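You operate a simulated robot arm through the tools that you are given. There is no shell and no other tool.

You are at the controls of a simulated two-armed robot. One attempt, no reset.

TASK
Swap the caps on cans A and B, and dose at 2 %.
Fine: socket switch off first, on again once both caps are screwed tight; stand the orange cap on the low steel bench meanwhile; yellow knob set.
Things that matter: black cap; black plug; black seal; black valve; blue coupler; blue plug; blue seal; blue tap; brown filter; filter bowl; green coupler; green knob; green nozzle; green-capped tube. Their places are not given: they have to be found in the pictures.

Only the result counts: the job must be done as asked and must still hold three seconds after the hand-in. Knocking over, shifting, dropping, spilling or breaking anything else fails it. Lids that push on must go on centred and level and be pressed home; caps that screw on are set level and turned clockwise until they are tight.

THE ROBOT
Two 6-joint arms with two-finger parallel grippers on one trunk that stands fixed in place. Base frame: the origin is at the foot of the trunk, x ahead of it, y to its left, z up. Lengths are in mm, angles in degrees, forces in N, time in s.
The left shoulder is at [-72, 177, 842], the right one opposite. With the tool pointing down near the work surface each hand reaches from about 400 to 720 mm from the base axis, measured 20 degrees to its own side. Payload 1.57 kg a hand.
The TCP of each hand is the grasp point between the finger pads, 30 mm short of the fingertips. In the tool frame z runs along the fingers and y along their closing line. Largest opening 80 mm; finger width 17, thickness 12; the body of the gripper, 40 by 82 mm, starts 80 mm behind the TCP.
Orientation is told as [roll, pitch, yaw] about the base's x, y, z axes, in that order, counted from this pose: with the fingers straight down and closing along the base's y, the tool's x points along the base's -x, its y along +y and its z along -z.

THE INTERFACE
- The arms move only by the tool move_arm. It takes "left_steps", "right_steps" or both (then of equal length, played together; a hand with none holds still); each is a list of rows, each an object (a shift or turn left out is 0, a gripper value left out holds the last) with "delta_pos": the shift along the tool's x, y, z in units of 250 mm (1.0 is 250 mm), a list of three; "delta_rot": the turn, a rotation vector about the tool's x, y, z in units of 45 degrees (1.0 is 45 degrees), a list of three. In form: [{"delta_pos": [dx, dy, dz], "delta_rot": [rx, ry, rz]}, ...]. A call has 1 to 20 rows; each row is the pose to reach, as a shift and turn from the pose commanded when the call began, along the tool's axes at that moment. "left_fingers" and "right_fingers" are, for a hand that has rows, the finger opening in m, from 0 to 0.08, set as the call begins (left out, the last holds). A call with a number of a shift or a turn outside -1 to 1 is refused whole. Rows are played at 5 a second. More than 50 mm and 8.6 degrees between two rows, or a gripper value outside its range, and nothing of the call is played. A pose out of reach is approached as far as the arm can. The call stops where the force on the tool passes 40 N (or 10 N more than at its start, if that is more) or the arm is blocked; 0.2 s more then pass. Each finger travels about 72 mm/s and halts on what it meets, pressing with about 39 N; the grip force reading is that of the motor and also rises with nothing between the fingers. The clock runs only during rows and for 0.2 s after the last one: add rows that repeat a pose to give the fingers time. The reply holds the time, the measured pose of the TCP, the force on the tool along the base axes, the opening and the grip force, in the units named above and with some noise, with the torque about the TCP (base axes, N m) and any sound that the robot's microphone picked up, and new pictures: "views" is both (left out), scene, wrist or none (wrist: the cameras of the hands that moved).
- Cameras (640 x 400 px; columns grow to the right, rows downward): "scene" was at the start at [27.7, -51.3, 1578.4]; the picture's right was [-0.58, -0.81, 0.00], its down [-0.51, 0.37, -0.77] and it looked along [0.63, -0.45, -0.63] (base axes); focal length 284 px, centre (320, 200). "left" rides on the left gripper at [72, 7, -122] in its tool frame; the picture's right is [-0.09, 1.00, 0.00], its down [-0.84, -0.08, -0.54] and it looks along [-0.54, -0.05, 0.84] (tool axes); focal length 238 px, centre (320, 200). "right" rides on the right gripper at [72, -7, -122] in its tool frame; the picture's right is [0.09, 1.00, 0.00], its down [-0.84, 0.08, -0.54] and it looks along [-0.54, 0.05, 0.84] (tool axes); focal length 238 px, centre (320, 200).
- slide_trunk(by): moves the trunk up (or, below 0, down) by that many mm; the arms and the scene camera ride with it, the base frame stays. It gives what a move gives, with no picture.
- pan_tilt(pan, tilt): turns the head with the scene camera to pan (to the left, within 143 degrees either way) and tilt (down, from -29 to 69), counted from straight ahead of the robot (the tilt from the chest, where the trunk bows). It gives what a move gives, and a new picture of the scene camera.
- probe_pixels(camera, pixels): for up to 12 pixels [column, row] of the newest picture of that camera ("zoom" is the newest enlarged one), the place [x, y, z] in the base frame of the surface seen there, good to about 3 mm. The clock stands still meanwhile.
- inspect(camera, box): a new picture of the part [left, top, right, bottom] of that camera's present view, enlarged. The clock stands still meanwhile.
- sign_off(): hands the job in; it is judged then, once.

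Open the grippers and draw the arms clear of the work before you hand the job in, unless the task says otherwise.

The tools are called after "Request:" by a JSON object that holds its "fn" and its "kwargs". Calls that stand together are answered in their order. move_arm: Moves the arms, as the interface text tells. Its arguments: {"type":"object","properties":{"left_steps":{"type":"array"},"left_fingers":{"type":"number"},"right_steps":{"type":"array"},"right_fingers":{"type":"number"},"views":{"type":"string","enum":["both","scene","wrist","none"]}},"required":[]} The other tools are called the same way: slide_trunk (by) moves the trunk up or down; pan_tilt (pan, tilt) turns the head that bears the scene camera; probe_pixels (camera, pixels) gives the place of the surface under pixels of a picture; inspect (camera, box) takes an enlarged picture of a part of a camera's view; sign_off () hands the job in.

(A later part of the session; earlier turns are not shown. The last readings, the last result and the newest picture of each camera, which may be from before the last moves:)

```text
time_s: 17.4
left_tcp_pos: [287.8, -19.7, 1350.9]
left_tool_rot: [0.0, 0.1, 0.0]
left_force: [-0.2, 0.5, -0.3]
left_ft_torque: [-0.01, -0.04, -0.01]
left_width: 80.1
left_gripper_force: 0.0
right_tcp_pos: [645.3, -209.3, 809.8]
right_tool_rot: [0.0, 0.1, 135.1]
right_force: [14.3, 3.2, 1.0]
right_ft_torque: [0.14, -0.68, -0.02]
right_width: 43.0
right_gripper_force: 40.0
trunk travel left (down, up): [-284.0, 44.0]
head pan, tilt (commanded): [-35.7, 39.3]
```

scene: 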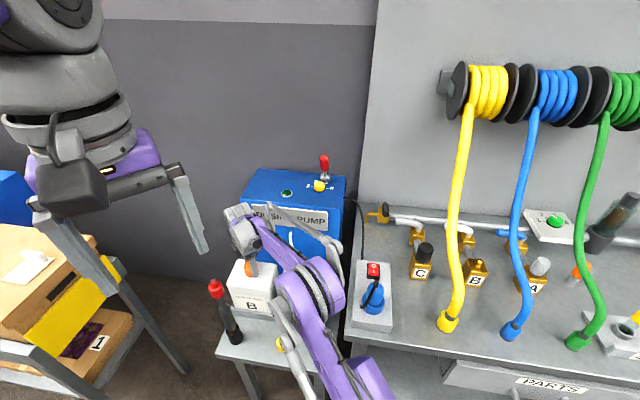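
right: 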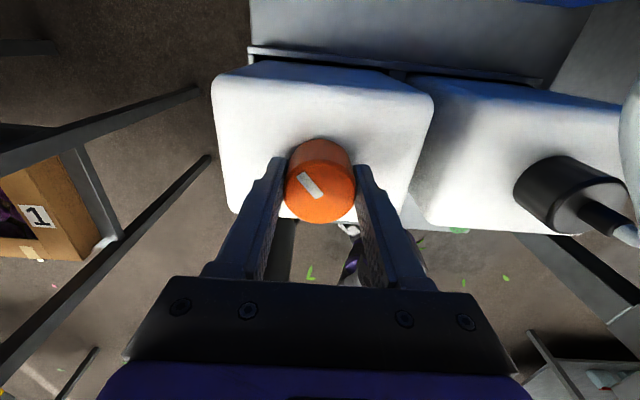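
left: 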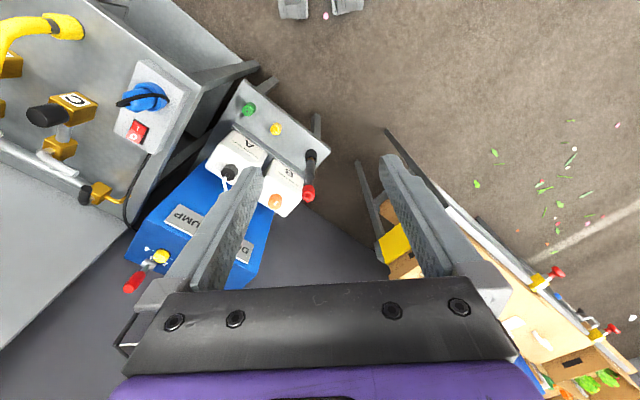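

225° so far; cap still threaded with lateral load. I relieve ~1.4 mm toward +x and continue 45° more with lift.

Request:
{"fn": "move_arm", "kwargs": {"right_steps": [{"delta_pos": [0.003, -0.005, -0.002], "delta_rot": [0, 0, 0]}, {"delta_pos": [0.003, -0.005, -0.003], "delta_rot": [0, 0, -0.17]}, {"delta_pos": [0.003, -0.005, -0.004], "delta_rot": [0, 0, -0.34]}, {"delta_pos": [0.003, -0.005, -0.005], "delta_rot": [0, 0, -0.51]}, {"delta_pos": [0.003, -0.005, -0.006], "delta_rot": [0, 0, -0.68]}, {"delta_pos": [0.003, -0.005, -0.007], "delta_rot": [0, 0, -0.85]}, {"delta_pos": [0.003, -0.005, -0.008], "delta_rot": [0, 0, -1.0]}], "views": "both"}}

```text
time_s: 19.0
left_tcp_pos: [286.9, -21.1, 1350.5]
left_tool_rot: [-0.1, 0.1, 0.0]
left_force: [-0.6, -0.3, 0.3]
left_ft_torque: [-0.01, 0.0, -0.01]
left_width: 79.9
left_gripper_force: 0.0
right_tcp_pos: [646.4, -209.9, 810.6]
right_tool_rot: [0.1, 0.0, 169.5]
right_force: [12.1, 2.1, -2.3]
right_ft_torque: [0.17, -0.59, -0.03]
right_width: 42.9
right_gripper_force: 38.6
right hand out of reach, approached as far as the arm can: row 6, 7
trunk travel left (down, up): [-284.0, 44.0]
head pan, tilt (commanded): [-35.7, 39.3]
```

scene: 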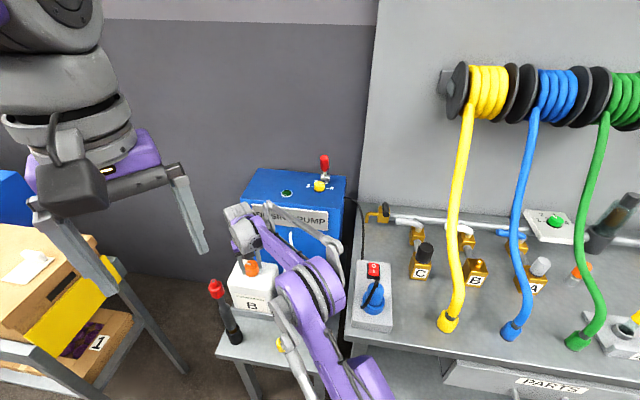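
right: 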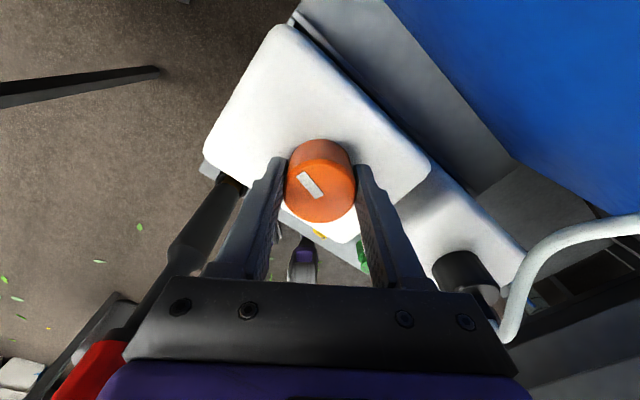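

The wrist limit is reached near yaw 170, after ~260° of unscrewing. I do a small 2 mm lift test to feel whether the cap is free.

Request:
{"fn": "move_arm", "kwargs": {"right_steps": [{"delta_pos": [0, 0, -0.004], "delta_rot": [0, 0, 0.17]}, {"delta_pos": [0, 0, -0.008], "delta_rot": [0, 0, 0.25]}], "views": "wrist"}}

```text
time_s: 19.6
left_tcp_pos: [289.0, -21.6, 1351.2]
left_tool_rot: [0.0, 0.1, 0.0]
left_force: [0.8, -0.6, -1.0]
left_ft_torque: [-0.02, 0.0, -0.02]
left_width: 80.1
left_gripper_force: 0.1
right_tcp_pos: [646.2, -210.4, 810.8]
right_tool_rot: [0.1, -0.2, 158.2]
right_force: [0.2, 1.2, -24.2]
right_ft_torque: [0.13, -0.22, 0.05]
right_width: 43.1
right_gripper_force: 38.9
trunk travel left (down, up): [-284.0, 44.0]
head pan, tilt (commanded): [-35.7, 39.3]
```

right: 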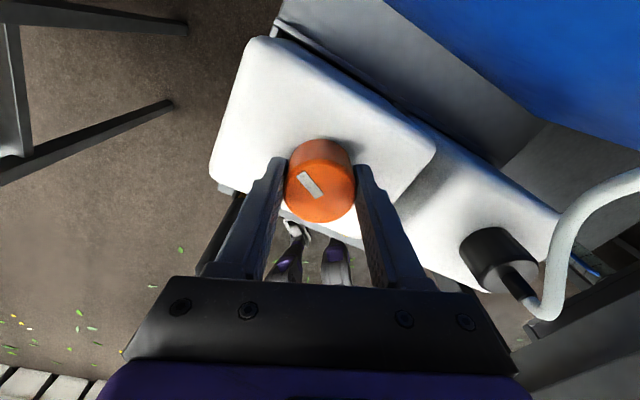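

Still threaded (−24 N pull). I lower back 2.5 mm to relax, then open the fingers and lift the hand to look at the cap.

Request:
{"fn": "move_arm", "kwargs": {"right_steps": [{"delta_pos": [0, 0, 0.005]}, {"delta_pos": [0, 0, 0.008]}], "views": "none"}}

Request:
{"fn": "move_arm", "kwargs": {"right_steps": [{"delta_pos": [0, 0, 0]}, {"delta_pos": [0, 0, 0]}, {"delta_pos": [0, 0, 0], "delta_rot": [0, 0, 0.15]}, {"delta_pos": [0, 0, 0], "delta_rot": [0, 0, 0.32]}, {"delta_pos": [0, 0, 0], "delta_rot": [0, 0, 0.49]}, {"delta_pos": [0, 0, 0], "delta_rot": [0, 0, 0.66]}, {"delta_pos": [0, 0, 0], "delta_rot": [0, 0, 0.83]}, {"delta_pos": [0, 0, 0], "delta_rot": [0, 0, 1.0]}], "right_fingers": 0.07, "views": "wrist"}}

```text
time_s: 20.2
left_tcp_pos: [287.8, -22.4, 1350.6]
left_tool_rot: [0.0, 0.1, 0.1]
left_force: [0.5, -0.3, -0.2]
left_ft_torque: [-0.05, 0.01, 0.02]
left_width: 80.0
left_gripper_force: 0.0
right_tcp_pos: [648.0, -209.6, 809.7]
right_tool_rot: [0.0, 0.0, 158.1]
right_force: [1.1, 0.0, -22.8]
right_ft_torque: [0.02, -0.09, -0.02]
right_width: 43.2
right_gripper_force: 39.0
trunk travel left (down, up): [-284.0, 44.0]
head pan, tilt (commanded): [-35.7, 39.3]
```

```text
time_s: 22.0
left_tcp_pos: [286.2, -21.2, 1351.2]
left_tool_rot: [0.0, -0.1, 0.0]
left_force: [-0.2, -0.2, -0.1]
left_ft_torque: [0.0, 0.03, -0.01]
left_width: 80.0
left_gripper_force: 0.1
right_tcp_pos: [645.0, -209.7, 811.8]
right_tool_rot: [0.0, 0.0, 112.9]
right_force: [0.0, 0.1, 0.2]
right_ft_torque: [0.02, 0.02, -0.01]
right_width: 70.1
right_gripper_force: 0.0
trunk travel left (down, up): [-284.0, 44.0]
head pan, tilt (commanded): [-35.7, 39.3]
```

right: 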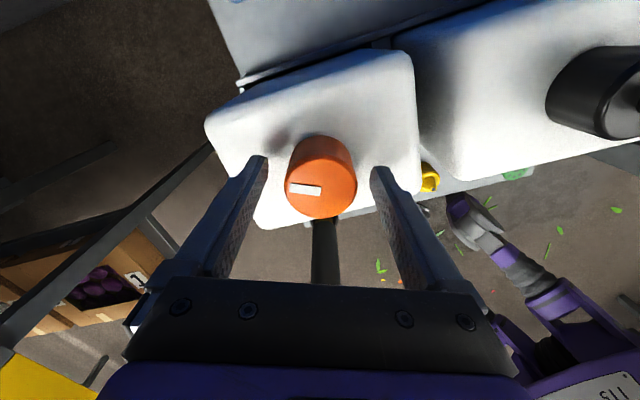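

Released; now the hand is at z≈812. I probe the cap top to see how far it has risen.

Request:
{"fn": "probe_pixels", "kwargs": {"camera": "right", "pixels": [[320, 180], [330, 205], [340, 180], [300, 175], [320, 140], [240, 120], [380, 100]]}}

Request:
{"fn": "inspect", "kwargs": {"camera": "right", "box": [240, 110, 400, 250]}}

```text
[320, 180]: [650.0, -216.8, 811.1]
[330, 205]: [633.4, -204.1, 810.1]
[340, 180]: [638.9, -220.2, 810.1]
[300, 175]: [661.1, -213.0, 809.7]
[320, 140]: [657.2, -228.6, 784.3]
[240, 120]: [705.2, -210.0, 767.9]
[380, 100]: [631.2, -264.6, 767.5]
```

```text
2.86 times, centred on (320, 180) of right
```

zoom: 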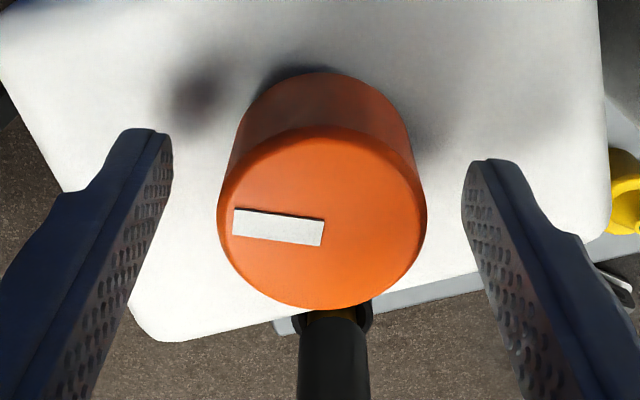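

The cap top has risen ~4 mm (810.5), so it needs more turning. I rotate the open hand back clockwise in place toward yaw −112 (fingers open 70 mm, clear of the cap) for a new stroke.

Request:
{"fn": "move_arm", "kwargs": {"right_steps": [{"delta_rot": [0, 0, 0.17]}, {"delta_rot": [0, 0, 0.34]}, {"delta_rot": [0, 0, 0.51]}, {"delta_rot": [0, 0, 0.68]}, {"delta_rot": [0, 0, 0.85]}, {"delta_rot": [0, 0, 1.0]}], "views": "none"}}

Request:
{"fn": "move_arm", "kwargs": {"right_steps": [{"delta_rot": [0, 0, 0.17]}, {"delta_rot": [0, 0, 0.34]}, {"delta_rot": [0, 0, 0.51]}, {"delta_rot": [0, 0, 0.68]}, {"delta_rot": [0, 0, 0.85]}, {"delta_rot": [0, 0, 1.0]}], "views": "none"}}

Request:
{"fn": "move_arm", "kwargs": {"right_steps": [{"delta_rot": [0, 0, 0.17]}, {"delta_rot": [0, 0, 0.34]}, {"delta_rot": [0, 0, 0.51]}, {"delta_rot": [0, 0, 0.68]}, {"delta_rot": [0, 0, 0.85]}, {"delta_rot": [0, 0, 1.0]}], "views": "none"}}

Request:
{"fn": "move_arm", "kwargs": {"right_steps": [{"delta_rot": [0, 0, 0.17]}, {"delta_rot": [0, 0, 0.34]}, {"delta_rot": [0, 0, 0.51]}, {"delta_rot": [0, 0, 0.68]}, {"delta_rot": [0, 0, 0.85]}, {"delta_rot": [0, 0, 1.0]}], "views": "none"}}

Request:
{"fn": "move_arm", "kwargs": {"right_steps": [{"delta_rot": [0, 0, 0.17]}, {"delta_rot": [0, 0, 0.34]}, {"delta_rot": [0, 0, 0.51]}, {"delta_rot": [0, 0, 0.68]}, {"delta_rot": [0, 0, 0.85]}, {"delta_rot": [0, 0, 1.0]}], "views": "both"}}

```text
time_s: 23.4
left_tcp_pos: [286.9, -20.8, 1351.1]
left_tool_rot: [-0.1, 0.1, 0.0]
left_force: [-0.2, 0.7, -0.3]
left_ft_torque: [-0.01, -0.01, -0.04]
left_width: 80.1
left_gripper_force: 0.1
right_tcp_pos: [644.7, -208.5, 813.3]
right_tool_rot: [0.0, 0.0, 68.0]
right_force: [0.0, -0.2, 0.4]
right_ft_torque: [0.0, 0.0, -0.02]
right_width: 70.2
right_gripper_force: 0.1
trunk travel left (down, up): [-284.0, 44.0]
head pan, tilt (commanded): [-35.7, 39.3]
```

```text
time_s: 24.8
left_tcp_pos: [285.0, -20.3, 1350.8]
left_tool_rot: [0.1, 0.0, -0.1]
left_force: [-0.2, -0.3, 0.6]
left_ft_torque: [0.0, 0.01, -0.02]
left_width: 79.9
left_gripper_force: 0.1
right_tcp_pos: [645.6, -209.3, 810.3]
right_tool_rot: [0.0, 0.0, 23.1]
right_force: [0.3, 1.2, 0.5]
right_ft_torque: [0.01, -0.02, 0.02]
right_width: 69.9
right_gripper_force: 0.0
trunk travel left (down, up): [-284.0, 44.0]
head pan, tilt (commanded): [-35.7, 39.3]
```

```text
time_s: 26.2
left_tcp_pos: [285.9, -21.9, 1350.9]
left_tool_rot: [0.0, 0.1, 0.0]
left_force: [-0.9, 0.8, -0.7]
left_ft_torque: [0.04, -0.01, 0.0]
left_width: 80.3
left_gripper_force: 0.0
right_tcp_pos: [646.1, -210.4, 811.1]
right_tool_rot: [0.0, 0.0, -22.1]
right_force: [-0.7, 0.3, 0.0]
right_ft_torque: [0.0, -0.05, 0.01]
right_width: 70.0
right_gripper_force: 0.2
trunk travel left (down, up): [-284.0, 44.0]
head pan, tilt (commanded): [-35.7, 39.3]
```

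```text
time_s: 27.6
left_tcp_pos: [286.4, -21.4, 1352.0]
left_tool_rot: [0.0, 0.0, 0.0]
left_force: [-0.5, 0.2, 0.4]
left_ft_torque: [-0.03, 0.02, -0.01]
left_width: 79.9
left_gripper_force: 0.1
right_tcp_pos: [645.2, -208.6, 810.3]
right_tool_rot: [0.1, -0.1, -66.9]
right_force: [-0.9, 0.0, -0.8]
right_ft_torque: [0.0, 0.02, -0.03]
right_width: 69.9
right_gripper_force: 0.1
trunk travel left (down, up): [-284.0, 44.0]
head pan, tilt (commanded): [-35.7, 39.3]
```

```text
time_s: 29.0
left_tcp_pos: [285.9, -20.1, 1351.0]
left_tool_rot: [-0.1, 0.0, 0.1]
left_force: [0.1, 0.2, -0.5]
left_ft_torque: [-0.02, -0.01, 0.03]
left_width: 79.8
left_gripper_force: 0.1
right_tcp_pos: [644.8, -209.2, 812.1]
right_tool_rot: [-0.1, 0.1, -112.0]
right_force: [0.1, 0.2, 1.1]
right_ft_torque: [0.0, 0.04, 0.0]
right_width: 70.0
right_gripper_force: 0.0
trunk travel left (down, up): [-284.0, 44.0]
head pan, tilt (commanded): [-35.7, 39.3]
```

scene: 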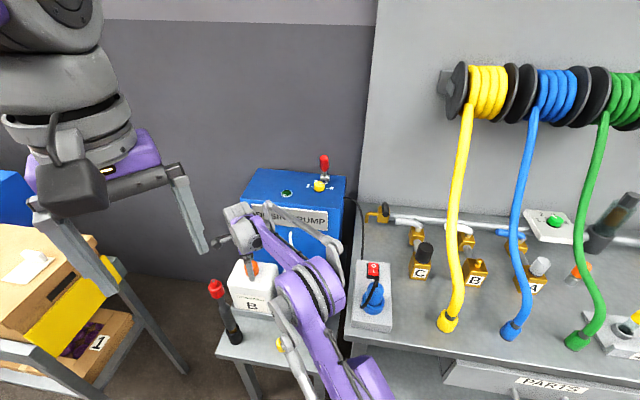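
right: 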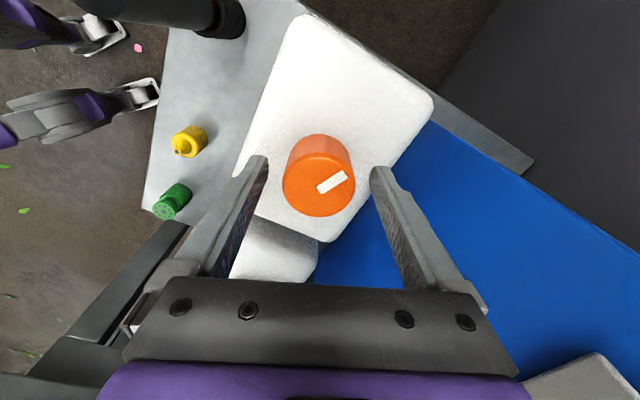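

Now at yaw −112. Let me check centring in the zoomed wrist view.

Request:
{"fn": "inspect", "kwargs": {"camera": "right", "box": [240, 110, 400, 250]}}

Request:
{"fn": "probe_pixels", "kwargs": {"camera": "right", "pixels": [[318, 188], [285, 188], [353, 188], [318, 214], [318, 162]]}}

```text
2.86 times, centred on (320, 180) of right
```

zoom: 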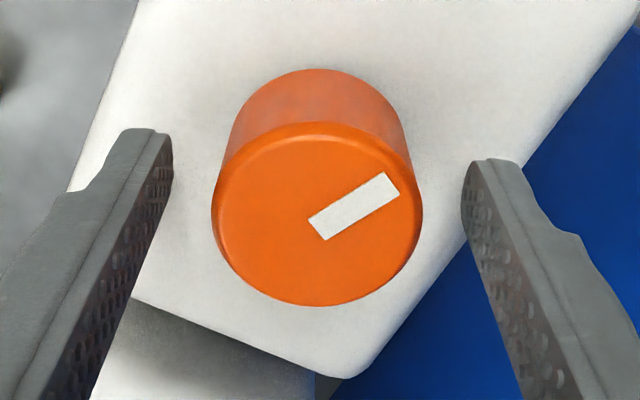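

```text
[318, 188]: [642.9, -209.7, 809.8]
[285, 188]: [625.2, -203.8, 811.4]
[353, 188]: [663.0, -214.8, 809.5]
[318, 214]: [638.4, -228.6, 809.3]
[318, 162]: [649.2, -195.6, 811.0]
```

Well centred (within ~1 mm). I lower 3.5 mm with a tiny shift, then close.

Request:
{"fn": "move_arm", "kwargs": {"right_steps": [{"delta_pos": [0.002, -0.003, 0.007]}, {"delta_pos": [0.002, -0.003, 0.014]}], "views": "none"}}

Request:
{"fn": "move_arm", "kwargs": {"right_steps": [{"delta_rot": [0, 0, 0]}, {"delta_rot": [0, 0, 0]}, {"delta_rot": [0, 0, 0]}, {"delta_rot": [0, 0, -0.17], "delta_pos": [0, 0, -0.001]}, {"delta_rot": [0, 0, -0.34], "delta_pos": [0, 0, -0.001]}, {"delta_rot": [0, 0, -0.51], "delta_pos": [0, 0, -0.002]}, {"delta_rot": [0, 0, -0.68], "delta_pos": [0, 0, -0.002]}, {"delta_rot": [0, 0, -0.85], "delta_pos": [0, 0, -0.003]}, {"delta_rot": [0, 0, -1.0], "delta_pos": [0, 0, -0.003]}], "right_fingers": 0.0, "views": "wrist"}}

```text
time_s: 29.6
left_tcp_pos: [285.9, -21.3, 1351.2]
left_tool_rot: [0.0, 0.0, 0.0]
left_force: [-1.1, 0.2, 0.2]
left_ft_torque: [0.0, 0.01, -0.01]
left_width: 79.8
left_gripper_force: 0.0
right_tcp_pos: [645.8, -208.8, 807.1]
right_tool_rot: [-0.1, -0.1, -111.9]
right_force: [0.7, -0.1, -1.2]
right_ft_torque: [0.0, -0.02, -0.01]
right_width: 69.9
right_gripper_force: 0.1
trunk travel left (down, up): [-284.0, 44.0]
head pan, tilt (commanded): [-35.7, 39.3]
```

```text
time_s: 31.6
left_tcp_pos: [285.5, -21.5, 1351.4]
left_tool_rot: [0.0, 0.0, 0.0]
left_force: [-1.3, -0.5, -0.2]
left_ft_torque: [0.0, 0.04, -0.03]
left_width: 80.2
left_gripper_force: 0.0
right_tcp_pos: [645.3, -209.6, 809.3]
right_tool_rot: [0.1, 0.0, -66.7]
right_force: [-2.8, -0.4, 4.6]
right_ft_torque: [0.0, 0.11, -0.68]
right_width: 45.5
right_gripper_force: 39.2
trunk travel left (down, up): [-284.0, 44.0]
head pan, tilt (commanded): [-35.7, 39.3]
```

right: 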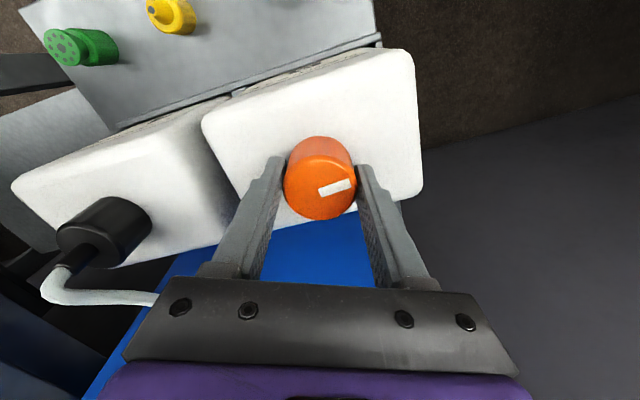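

The torque about z is −0.68 N m and the mark slipped ~15° relative to the hand. I look closer before continuing.

Request:
{"fn": "inspect", "kwargs": {"camera": "right", "box": [240, 110, 400, 250]}}

Request:
{"fn": "inspect", "kwargs": {"camera": "scene", "box": [210, 190, 310, 330]}}

```text
2.86 times, centred on (320, 180) of right
```

zoom: 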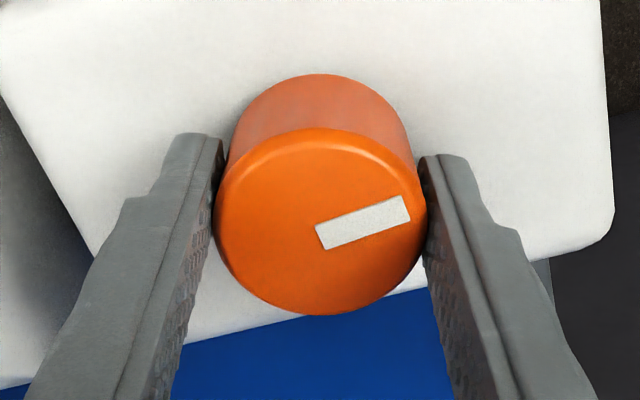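

```text
2.86 times, centred on (260, 260) of scene
```

zoom: 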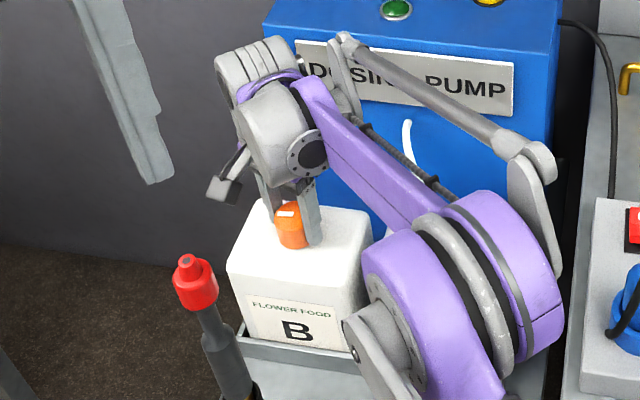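

The cap is level and held properly; it just slipped a bit. I continue the turn slowly and watch whether the mark follows.

Request:
{"fn": "move_arm", "kwargs": {"right_steps": [{"delta_rot": [0, 0, -0.12]}, {"delta_rot": [0, 0, -0.24]}, {"delta_rot": [0, 0, -0.36], "delta_pos": [0, 0, -0.001]}, {"delta_rot": [0, 0, -0.48], "delta_pos": [0, 0, -0.001]}, {"delta_rot": [0, 0, -0.6], "delta_pos": [0, 0, -0.002]}], "views": "wrist"}}

Request:
{"fn": "inspect", "kwargs": {"camera": "right", "box": [240, 110, 400, 250]}}

```text
time_s: 32.8
left_tcp_pos: [285.4, -21.5, 1351.5]
left_tool_rot: [0.0, 0.0, 0.0]
left_force: [0.7, -0.5, 0.1]
left_ft_torque: [0.01, 0.01, 0.01]
left_width: 79.9
left_gripper_force: 0.0
right_tcp_pos: [645.7, -208.6, 810.9]
right_tool_rot: [0.0, 0.0, -39.8]
right_force: [-4.4, -2.3, -0.9]
right_ft_torque: [-0.09, 0.16, -0.76]
right_width: 43.4
right_gripper_force: 38.9
trunk travel left (down, up): [-284.0, 44.0]
head pan, tilt (commanded): [-35.7, 39.3]
```

right: 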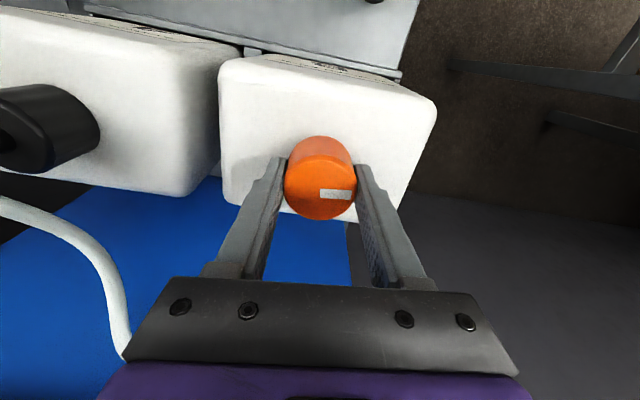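

```text
2.86 times, centred on (320, 180) of right
```

zoom: 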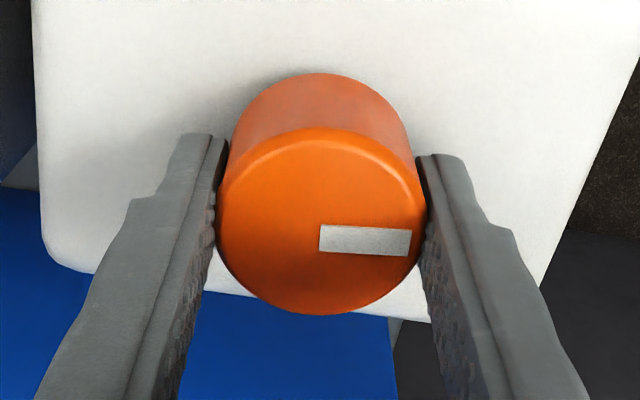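

The mark shows the cap has stopped at ~266° and now resists with 0.7 N m — possibly the end of its thread. I try a gentle lift of 2 mm to see whether it comes free now.

Request:
{"fn": "move_arm", "kwargs": {"right_steps": [{"delta_pos": [0, 0, -0.004]}, {"delta_pos": [0, 0, -0.008]}], "views": "wrist"}}

```text
time_s: 33.4
left_tcp_pos: [285.1, -22.0, 1351.3]
left_tool_rot: [0.0, 0.0, 0.0]
left_force: [0.0, -0.7, -0.5]
left_ft_torque: [0.0, 0.03, 0.01]
left_width: 80.0
left_gripper_force: 0.1
right_tcp_pos: [645.5, -208.4, 812.0]
right_tool_rot: [-0.1, 0.0, -39.8]
right_force: [-0.6, 0.1, -0.6]
right_ft_torque: [0.01, -0.02, 0.01]
right_width: 43.2
right_gripper_force: 39.3
trunk travel left (down, up): [-284.0, 44.0]
head pan, tilt (commanded): [-35.7, 39.3]
```

right: 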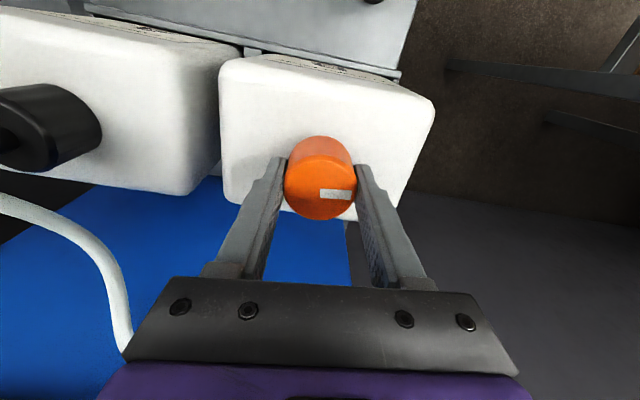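

Forces and torque vanish: the orange cap is free after about 3/4 turn. I lift it clear to z≈880 and carry it over the free bench spot near (519,-165).

Request:
{"fn": "move_arm", "kwargs": {"right_steps": [{"delta_pos": [0, 0, -0.06]}, {"delta_pos": [0, 0, -0.16]}, {"delta_pos": [0, 0, -0.27]}, {"delta_pos": [0.12, -0.045, -0.27], "delta_rot": [0, 0, 0.03]}, {"delta_pos": [0.25, -0.096, -0.27], "delta_rot": [0, 0, 0.06]}, {"delta_pos": [0.38, -0.145, -0.27], "delta_rot": [0, 0, 0.09]}, {"delta_pos": [0.5, -0.193, -0.27], "delta_rot": [0, 0, 0.115]}]}}

```text
time_s: 35.0
left_tcp_pos: [284.4, -20.7, 1351.6]
left_tool_rot: [0.0, 0.0, -0.1]
left_force: [-0.8, 0.8, -0.2]
left_ft_torque: [0.0, 0.01, 0.0]
left_width: 80.1
left_gripper_force: 0.1
right_tcp_pos: [515.1, -165.7, 878.2]
right_tool_rot: [0.0, -0.1, -45.0]
right_force: [-0.3, -0.7, -0.4]
right_ft_torque: [-0.01, -0.07, 0.02]
right_width: 43.3
right_gripper_force: 38.9
trunk travel left (down, up): [-284.0, 44.0]
head pan, tilt (commanded): [-35.7, 39.3]
```

scene: 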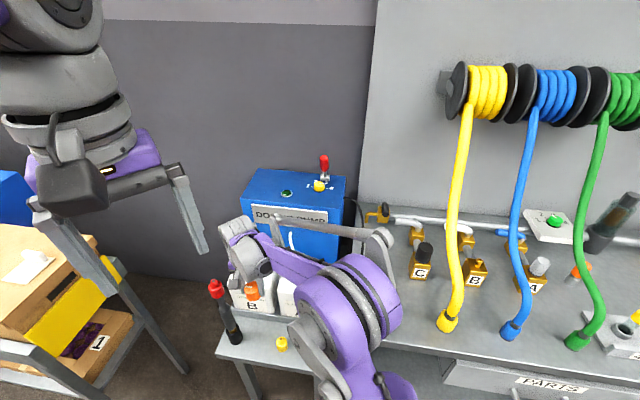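
right: 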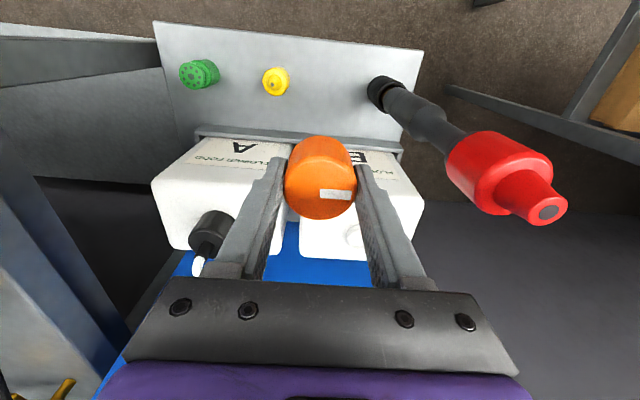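

The cap is off, in hand. The red-topped tube stands tall on the right; I probe it and the free spot before descending.

Request:
{"fn": "probe_pixels", "kwargs": {"camera": "right", "pixels": [[548, 212], [500, 165], [455, 165], [470, 135], [430, 115], [385, 92], [275, 80], [320, 110], [350, 120], [195, 72], [300, 130], [230, 250]]}}

Request:
{"fn": "inspect", "kwargs": {"camera": "scene", "box": [200, 200, 350, 390]}}

```text
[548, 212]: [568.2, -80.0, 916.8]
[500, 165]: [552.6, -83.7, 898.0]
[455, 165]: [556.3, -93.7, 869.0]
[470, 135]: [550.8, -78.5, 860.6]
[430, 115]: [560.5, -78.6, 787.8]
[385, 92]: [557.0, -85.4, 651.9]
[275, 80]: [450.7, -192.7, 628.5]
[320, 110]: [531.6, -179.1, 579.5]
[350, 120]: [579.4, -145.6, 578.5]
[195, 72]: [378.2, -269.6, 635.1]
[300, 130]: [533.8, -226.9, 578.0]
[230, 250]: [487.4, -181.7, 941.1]
```

```text
2.11 times, centred on (275, 295) of scene
```

zoom: 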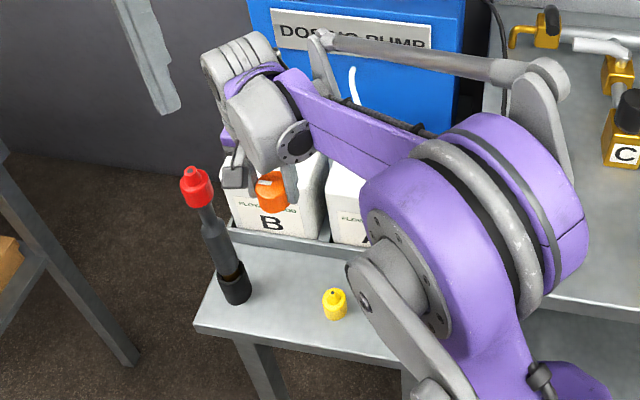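

The tube is tall (top z≈917 at (565,-80)), so I choose a spot further from it (≈(503,-167)) and turn the hand to yaw +45, so the jaws close along the bench depth and the gripper stays narrow next to the tube and the yellow cap.

Request:
{"fn": "move_arm", "kwargs": {"right_steps": [{"delta_pos": [0.006, -0.007, 0], "delta_rot": [0, 0, -0.17]}, {"delta_pos": [0.012, -0.014, 0], "delta_rot": [0, 0, -0.34]}, {"delta_pos": [0.018, -0.021, 0], "delta_rot": [0, 0, -0.51]}, {"delta_pos": [0.024, -0.028, 0], "delta_rot": [0, 0, -0.68]}, {"delta_pos": [0.03, -0.035, 0], "delta_rot": [0, 0, -0.85]}, {"delta_pos": [0.034, -0.042, 0], "delta_rot": [0, 0, -1.0]}], "views": "none"}}

Request:
{"fn": "move_arm", "kwargs": {"right_steps": [{"delta_rot": [0, 0, -0.17]}, {"delta_rot": [0, 0, -0.34]}, {"delta_rot": [0, 0, -0.51]}, {"delta_rot": [0, 0, -0.68]}, {"delta_rot": [0, 0, -0.85]}, {"delta_rot": [0, 0, -1.0]}], "views": "both"}}

```text
time_s: 36.4
left_tcp_pos: [285.6, -20.7, 1352.3]
left_tool_rot: [0.0, 0.0, 0.0]
left_force: [-0.1, -0.4, -0.2]
left_ft_torque: [-0.03, 0.01, 0.01]
left_width: 80.0
left_gripper_force: 0.1
right_tcp_pos: [504.0, -166.8, 878.8]
right_tool_rot: [0.0, 0.0, 0.1]
right_force: [0.1, 0.3, -0.5]
right_ft_torque: [-0.01, 0.02, -0.01]
right_width: 43.4
right_gripper_force: 39.1
trunk travel left (down, up): [-284.0, 44.0]
head pan, tilt (commanded): [-35.7, 39.3]
```

```text
time_s: 37.8
left_tcp_pos: [286.0, -20.4, 1351.8]
left_tool_rot: [-0.1, 0.0, -0.1]
left_force: [0.0, -0.1, 0.1]
left_ft_torque: [0.01, 0.02, 0.01]
left_width: 79.8
left_gripper_force: 0.0
right_tcp_pos: [504.6, -167.0, 879.3]
right_tool_rot: [0.0, -0.1, 45.1]
right_force: [1.0, -1.2, 0.0]
right_ft_torque: [0.01, 0.03, 0.02]
right_width: 43.2
right_gripper_force: 38.6
trunk travel left (down, up): [-284.0, 44.0]
head pan, tilt (commanded): [-35.7, 39.3]
```

scene: 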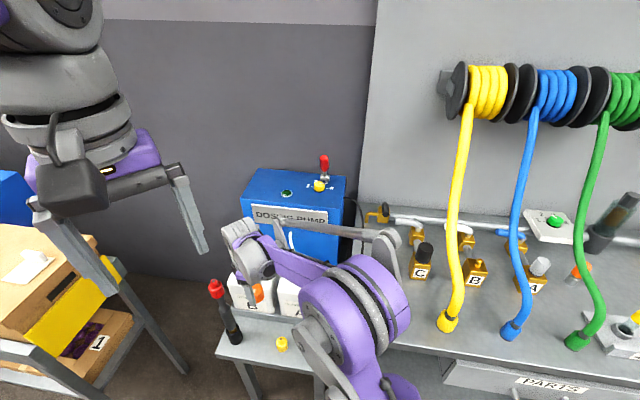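
right: 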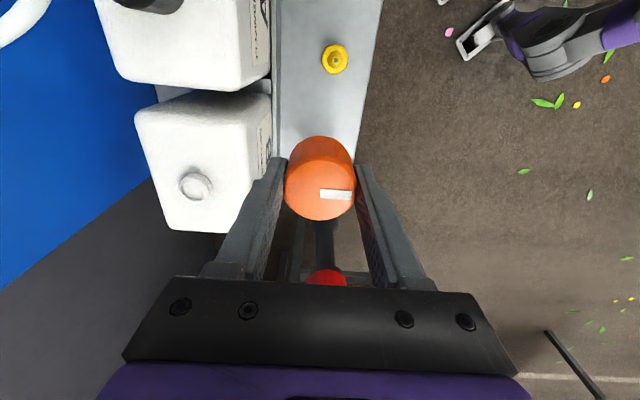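

Can B's open neck shows at (195,187). I probe it for later, then descend partway to z≈740 to check clearances.

Request:
{"fn": "probe_pixels", "kwargs": {"camera": "right", "pixels": [[195, 187], [180, 187], [211, 187], [197, 172], [197, 200], [187, 187], [203, 187], [155, 160]]}}

Request:
{"fn": "inspect", "kwargs": {"camera": "right", "box": [130, 130, 290, 240]}}

Request:
{"fn": "move_arm", "kwargs": {"right_steps": [{"delta_pos": [0, 0, 0.15]}, {"delta_pos": [0, 0, 0.3]}, {"delta_pos": [0, 0, 0.44]}, {"delta_pos": [0, 0, 0.56]}], "views": "both"}}

```text
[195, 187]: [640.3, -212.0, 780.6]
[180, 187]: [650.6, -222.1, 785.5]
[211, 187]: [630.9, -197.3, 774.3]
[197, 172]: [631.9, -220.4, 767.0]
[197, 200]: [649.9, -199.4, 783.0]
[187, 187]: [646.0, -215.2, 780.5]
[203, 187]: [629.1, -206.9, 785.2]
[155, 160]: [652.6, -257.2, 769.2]
```

```text
3.64 times, centred on (210, 185) of right
```

zoom: 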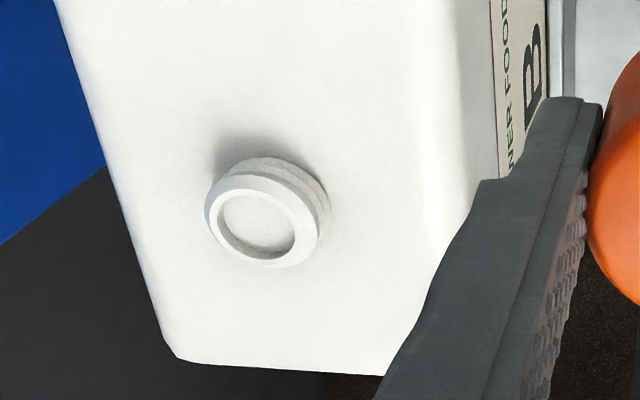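

```text
time_s: 38.8
left_tcp_pos: [285.9, -21.0, 1351.1]
left_tool_rot: [0.0, 0.0, 0.1]
left_force: [0.1, -0.6, -0.4]
left_ft_torque: [0.01, 0.04, -0.03]
left_width: 80.2
left_gripper_force: 0.0
right_tcp_pos: [504.3, -167.8, 739.2]
right_tool_rot: [-0.1, 0.1, 44.9]
right_force: [0.6, 0.2, 0.2]
right_ft_torque: [-0.03, 0.04, -0.05]
right_width: 43.3
right_gripper_force: 39.5
trunk travel left (down, up): [-284.0, 44.0]
head pan, tilt (commanded): [-35.7, 39.3]
```

scene: 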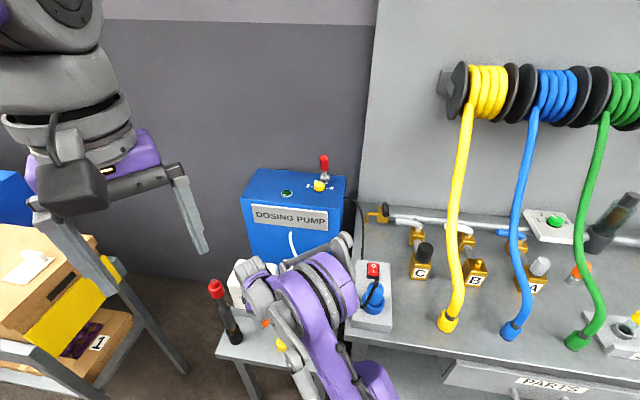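
right: 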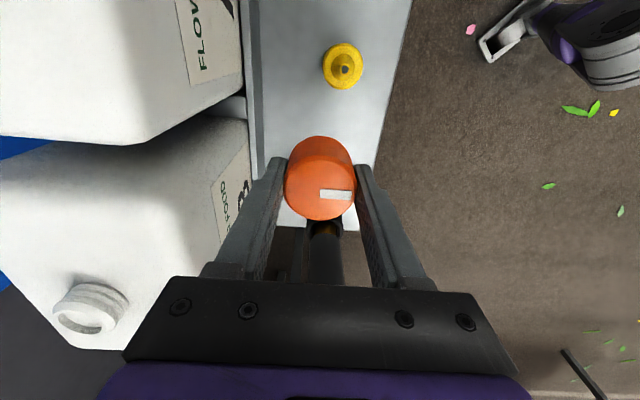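

Clearances look fine. I continue down to z≈616 with small last steps.

Request:
{"fn": "move_arm", "kwargs": {"right_steps": [{"delta_pos": [0, 0, 0.15]}, {"delta_pos": [0, 0, 0.29]}, {"delta_pos": [0, 0, 0.4]}, {"delta_pos": [0, 0, 0.45]}, {"delta_pos": [0, 0, 0.475]}, {"delta_pos": [0, 0, 0.485]}, {"delta_pos": [0, 0, 0.493]}], "views": "both"}}

```text
time_s: 40.4
left_tcp_pos: [285.5, -21.7, 1351.4]
left_tool_rot: [0.0, 0.0, 0.0]
left_force: [-0.5, 0.1, 0.4]
left_ft_torque: [0.0, 0.03, 0.02]
left_width: 79.6
left_gripper_force: 0.0
right_tcp_pos: [506.1, -166.8, 615.8]
right_tool_rot: [0.0, 0.0, 45.0]
right_force: [-0.2, 0.0, -0.2]
right_ft_torque: [0.0, -0.02, 0.0]
right_width: 43.3
right_gripper_force: 39.3
trunk travel left (down, up): [-284.0, 44.0]
head pan, tilt (commanded): [-35.7, 39.3]
```

scene: 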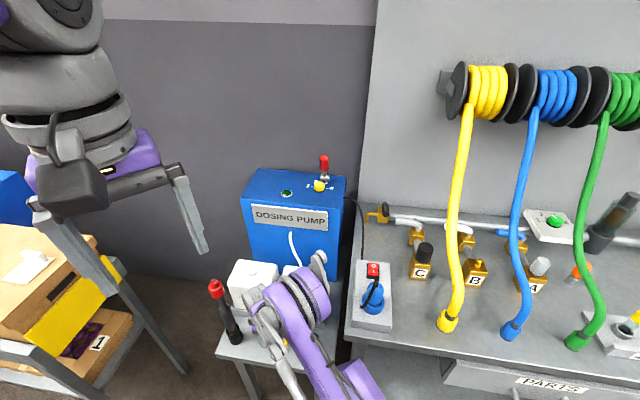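
right: 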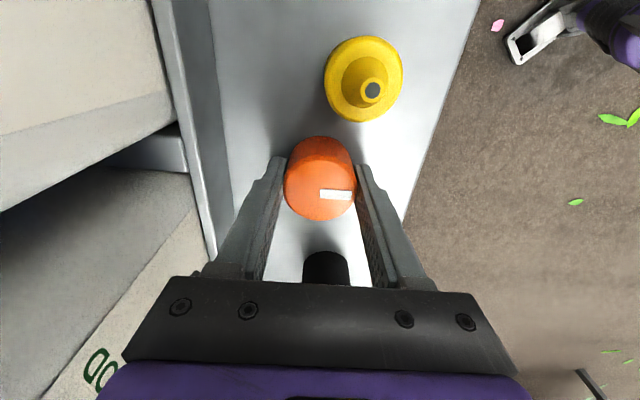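

No contact yet. I step down 1 mm at a time.

Request:
{"fn": "move_arm", "kwargs": {"right_steps": [{"delta_pos": [0, 0, 0.004]}, {"delta_pos": [0, 0, 0.008]}, {"delta_pos": [0, 0, 0.012]}], "views": "none"}}

```text
time_s: 41.2
left_tcp_pos: [285.2, -19.3, 1352.1]
left_tool_rot: [-0.1, -0.1, 0.0]
left_force: [0.1, -0.4, 0.4]
left_ft_torque: [0.03, 0.02, -0.04]
left_width: 80.2
left_gripper_force: 0.1
right_tcp_pos: [504.3, -166.3, 614.6]
right_tool_rot: [0.0, 0.0, 44.9]
right_force: [-0.5, -0.3, 14.1]
right_ft_torque: [0.05, 0.07, 0.05]
right_width: 43.3
right_gripper_force: 38.9
trunk travel left (down, up): [-284.0, 44.0]
head pan, tilt (commanded): [-35.7, 39.3]
```

Contact at 14 N with TCP ≈614: the cap stands on the bench. I open the fingers to 62 mm.

Request:
{"fn": "move_arm", "kwargs": {"right_steps": [{"delta_pos": [0, 0, -0.003]}, {"delta_pos": [0, 0, -0.003]}, {"delta_pos": [0, 0, -0.003]}], "right_fingers": 0.064, "views": "wrist"}}

Request:
{"fn": "inspect", "kwargs": {"camera": "right", "box": [240, 110, 400, 250]}}

```text
time_s: 42.0
left_tcp_pos: [284.3, -20.4, 1351.3]
left_tool_rot: [-0.1, -0.1, 0.0]
left_force: [1.1, 0.9, 0.0]
left_ft_torque: [-0.01, 0.01, 0.04]
left_width: 80.0
left_gripper_force: 0.0
right_tcp_pos: [505.3, -167.5, 612.8]
right_tool_rot: [0.0, 0.0, 45.0]
right_force: [0.6, -0.3, 0.3]
right_ft_torque: [0.01, 0.01, 0.01]
right_width: 63.9
right_gripper_force: 0.0
trunk travel left (down, up): [-284.0, 44.0]
head pan, tilt (commanded): [-35.7, 39.3]
```

right: 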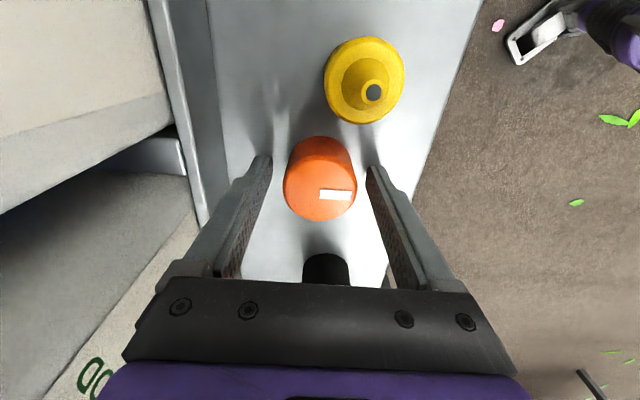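

```text
2.86 times, centred on (320, 180) of right
```

zoom: 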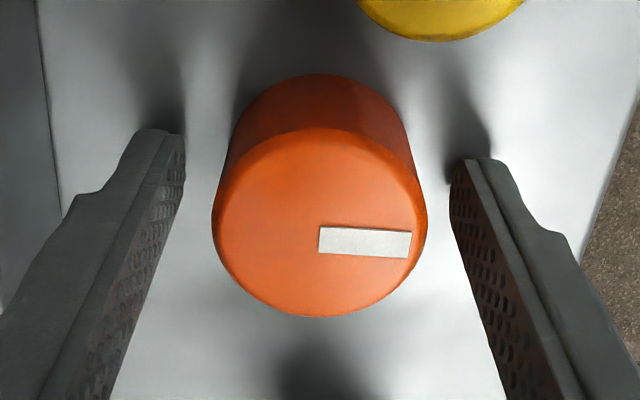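

The orange cap stands upright at ≈(505,-167). I raise the hand straight up.

Request:
{"fn": "move_arm", "kwargs": {"right_steps": [{"delta_pos": [0, 0, -0.06]}, {"delta_pos": [0, 0, -0.2]}, {"delta_pos": [0, 0, -0.4]}, {"delta_pos": [0, 0, -0.6]}, {"delta_pos": [0, 0, -0.8]}, {"delta_pos": [0, 0, -0.99]}], "right_fingers": 0.068, "views": "both"}}

```text
time_s: 43.4
left_tcp_pos: [284.0, -20.1, 1351.6]
left_tool_rot: [-0.1, -0.1, 0.0]
left_force: [-1.3, -0.7, -0.2]
left_ft_torque: [-0.01, -0.05, 0.0]
left_width: 80.0
left_gripper_force: 0.0
right_tcp_pos: [504.9, -167.0, 861.3]
right_tool_rot: [-0.1, 0.1, 44.9]
right_force: [-0.6, -0.1, 0.9]
right_ft_torque: [0.0, -0.01, 0.01]
right_width: 67.9
right_gripper_force: 0.2
trunk travel left (down, up): [-284.0, 44.0]
head pan, tilt (commanded): [-35.7, 39.3]
```

scene: 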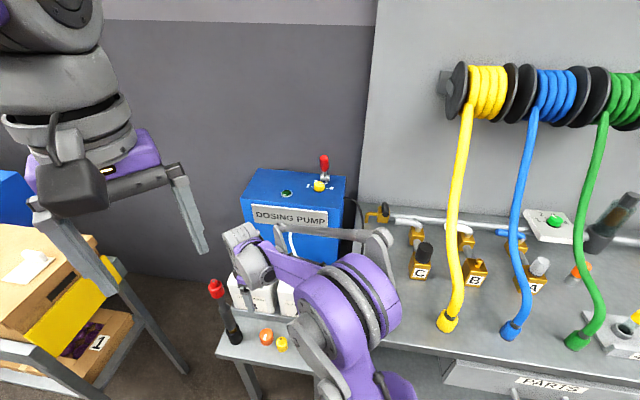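
right: 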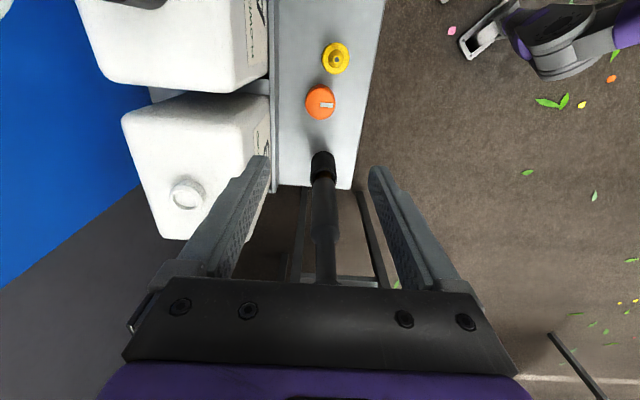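

The orange cap stands by the yellow one on the bench. Now I move over can A's black cap at z≈905, turning the hand back to yaw −45 so the hose will lie between the fingers.

Request:
{"fn": "move_arm", "kwargs": {"right_steps": [{"delta_pos": [0.0, 0.0, -0.1], "delta_rot": [0, 0, 0.0]}, {"delta_pos": [0.06, -0.07, -0.18], "delta_rot": [0, 0, 0.16]}, {"delta_pos": [0.13, -0.16, -0.18], "delta_rot": [0, 0, 0.33]}, {"delta_pos": [0.2, -0.25, -0.18], "delta_rot": [0, 0, 0.5]}, {"delta_pos": [0.27, -0.33, -0.18], "delta_rot": [0, 0, 0.67]}, {"delta_pos": [0.34, -0.42, -0.18], "delta_rot": [0, 0, 0.84]}, {"delta_pos": [0.419, -0.509, -0.18], "delta_rot": [0, 0, 1.0]}], "views": "none"}}

Request:
{"fn": "move_arm", "kwargs": {"right_steps": [{"delta_rot": [0, 0, 0.17]}, {"delta_rot": [0, 0, 0.34]}, {"delta_rot": [0, 0, 0.51]}, {"delta_rot": [0, 0, 0.68]}, {"delta_rot": [0, 0, 0.85]}, {"delta_rot": [0, 0, 1.0]}], "right_fingers": 0.08, "views": "both"}}

Request:
{"fn": "inspect", "kwargs": {"camera": "right", "box": [240, 100, 400, 240]}}

```text
time_s: 45.0
left_tcp_pos: [284.8, -21.4, 1351.7]
left_tool_rot: [0.0, 0.0, 0.0]
left_force: [-0.1, -0.1, -0.6]
left_ft_torque: [-0.01, -0.01, -0.02]
left_width: 79.9
left_gripper_force: 0.2
right_tcp_pos: [521.1, -332.9, 905.6]
right_tool_rot: [-0.1, 0.0, -0.2]
right_force: [0.6, -0.1, 0.0]
right_ft_torque: [0.0, 0.0, -0.01]
right_width: 68.1
right_gripper_force: 0.2
trunk travel left (down, up): [-284.0, 44.0]
head pan, tilt (commanded): [-35.7, 39.3]
```

```text
time_s: 46.4
left_tcp_pos: [284.9, -20.2, 1351.6]
left_tool_rot: [-0.1, 0.0, 0.0]
left_force: [0.0, 0.2, 0.3]
left_ft_torque: [0.02, -0.01, 0.03]
left_width: 80.0
left_gripper_force: 0.0
right_tcp_pos: [520.7, -331.6, 904.6]
right_tool_rot: [0.0, 0.0, -45.2]
right_force: [0.0, -0.3, -0.9]
right_ft_torque: [-0.02, 0.03, 0.02]
right_width: 79.7
right_gripper_force: 0.0
trunk travel left (down, up): [-284.0, 44.0]
head pan, tilt (commanded): [-35.7, 39.3]
```

scene: 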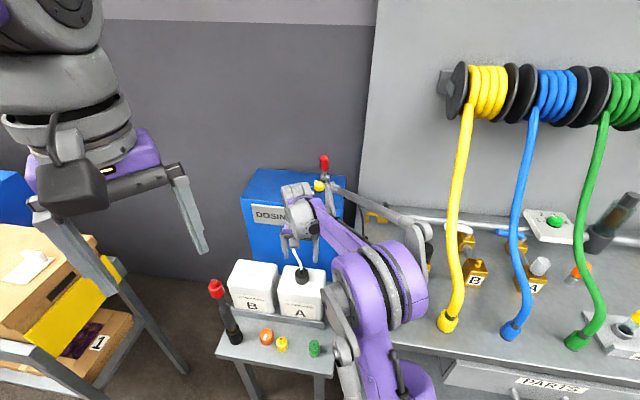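
right: 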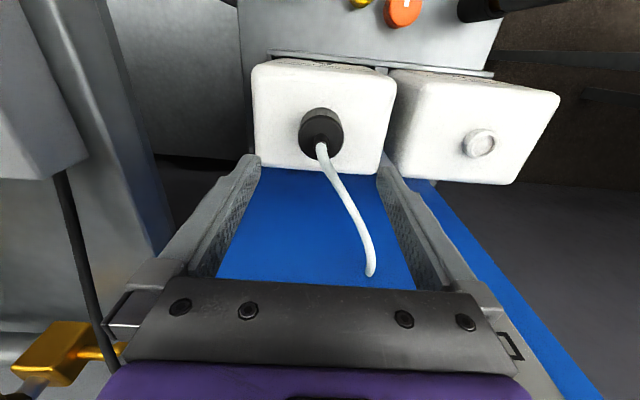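

```text
2.86 times, centred on (320, 170) of right
```

zoom: 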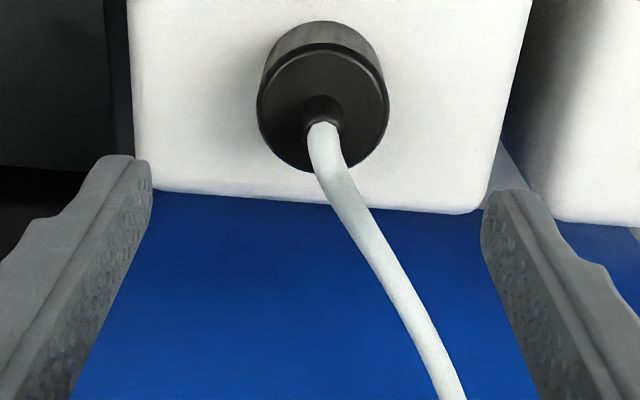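

The hose runs between the fingers toward the pump. Black cap centre ≈(521.8,-332.5). I descend to TCP z≈805.

Request:
{"fn": "move_arm", "kwargs": {"right_steps": [{"delta_pos": [-0.003, 0.001, 0.12]}, {"delta_pos": [-0.003, 0.001, 0.24]}, {"delta_pos": [-0.003, 0.001, 0.32]}, {"delta_pos": [-0.003, 0.001, 0.37]}, {"delta_pos": [-0.003, 0.001, 0.398]}], "views": "wrist"}}

Request:
{"fn": "inspect", "kwargs": {"camera": "right", "box": [240, 110, 400, 250]}}

```text
time_s: 47.6
left_tcp_pos: [286.6, -20.6, 1351.5]
left_tool_rot: [-0.1, 0.1, 0.0]
left_force: [1.1, 0.1, 0.6]
left_ft_torque: [0.01, 0.03, 0.0]
left_width: 80.2
left_gripper_force: 0.0
right_tcp_pos: [522.2, -331.6, 806.2]
right_tool_rot: [0.0, 0.0, -45.0]
right_force: [0.2, -0.1, 0.3]
right_ft_torque: [-0.03, 0.0, 0.03]
right_width: 79.8
right_gripper_force: 0.0
trunk travel left (down, up): [-284.0, 44.0]
head pan, tilt (commanded): [-35.7, 39.3]
```

right: 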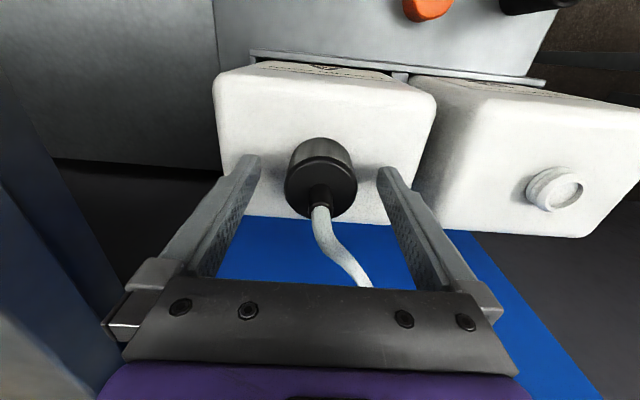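

```text
2.86 times, centred on (320, 180) of right
```

zoom: 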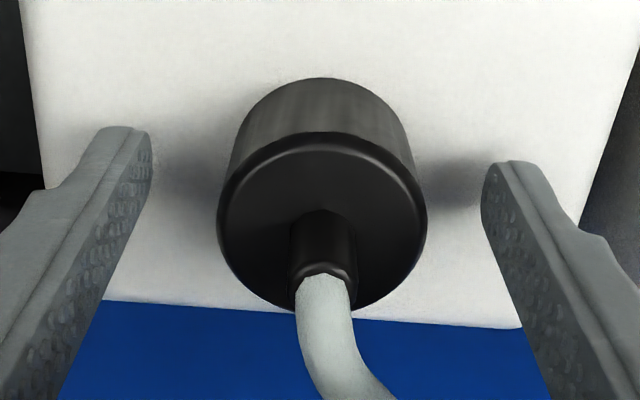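

Centred well (cap at (321,188)). I close and unscrew the black cap 45° counter-clockwise.

Request:
{"fn": "move_arm", "kwargs": {"right_steps": [{"delta_rot": [0, 0, 0]}, {"delta_rot": [0, 0, 0]}, {"delta_rot": [0, 0, 0]}, {"delta_rot": [0, 0, 0]}, {"delta_rot": [0, 0, -0.17]}, {"delta_rot": [0, 0, -0.34]}, {"delta_rot": [0, 0, -0.51]}, {"delta_rot": [0, 0, -0.68], "delta_pos": [0, 0, -0.001]}, {"delta_rot": [0, 0, -0.85], "delta_pos": [0, 0, -0.002]}, {"delta_rot": [0, 0, -1.0], "delta_pos": [0, 0, -0.002]}], "right_fingers": 0.0, "views": "wrist"}}

```text
time_s: 49.8
left_tcp_pos: [286.0, -21.1, 1351.4]
left_tool_rot: [0.0, 0.0, 0.0]
left_force: [0.6, -0.5, -0.4]
left_ft_torque: [-0.02, 0.01, 0.03]
left_width: 80.0
left_gripper_force: 0.1
right_tcp_pos: [520.4, -332.5, 807.7]
right_tool_rot: [-0.1, -0.1, 0.0]
right_force: [6.8, -3.1, 5.9]
right_ft_torque: [-0.17, -0.3, 0.03]
right_width: 45.8
right_gripper_force: 39.3
trunk travel left (down, up): [-284.0, 44.0]
head pan, tilt (commanded): [-35.7, 39.3]
```

right: 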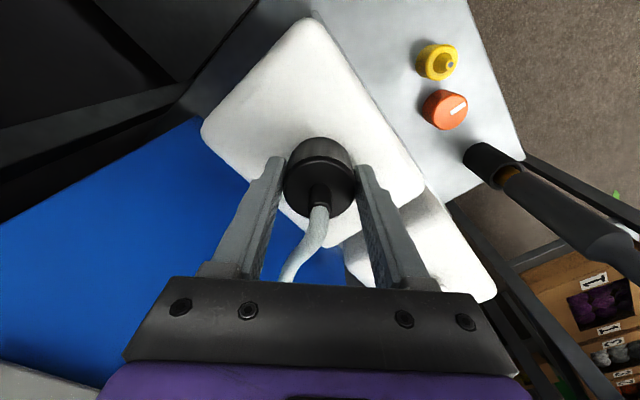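

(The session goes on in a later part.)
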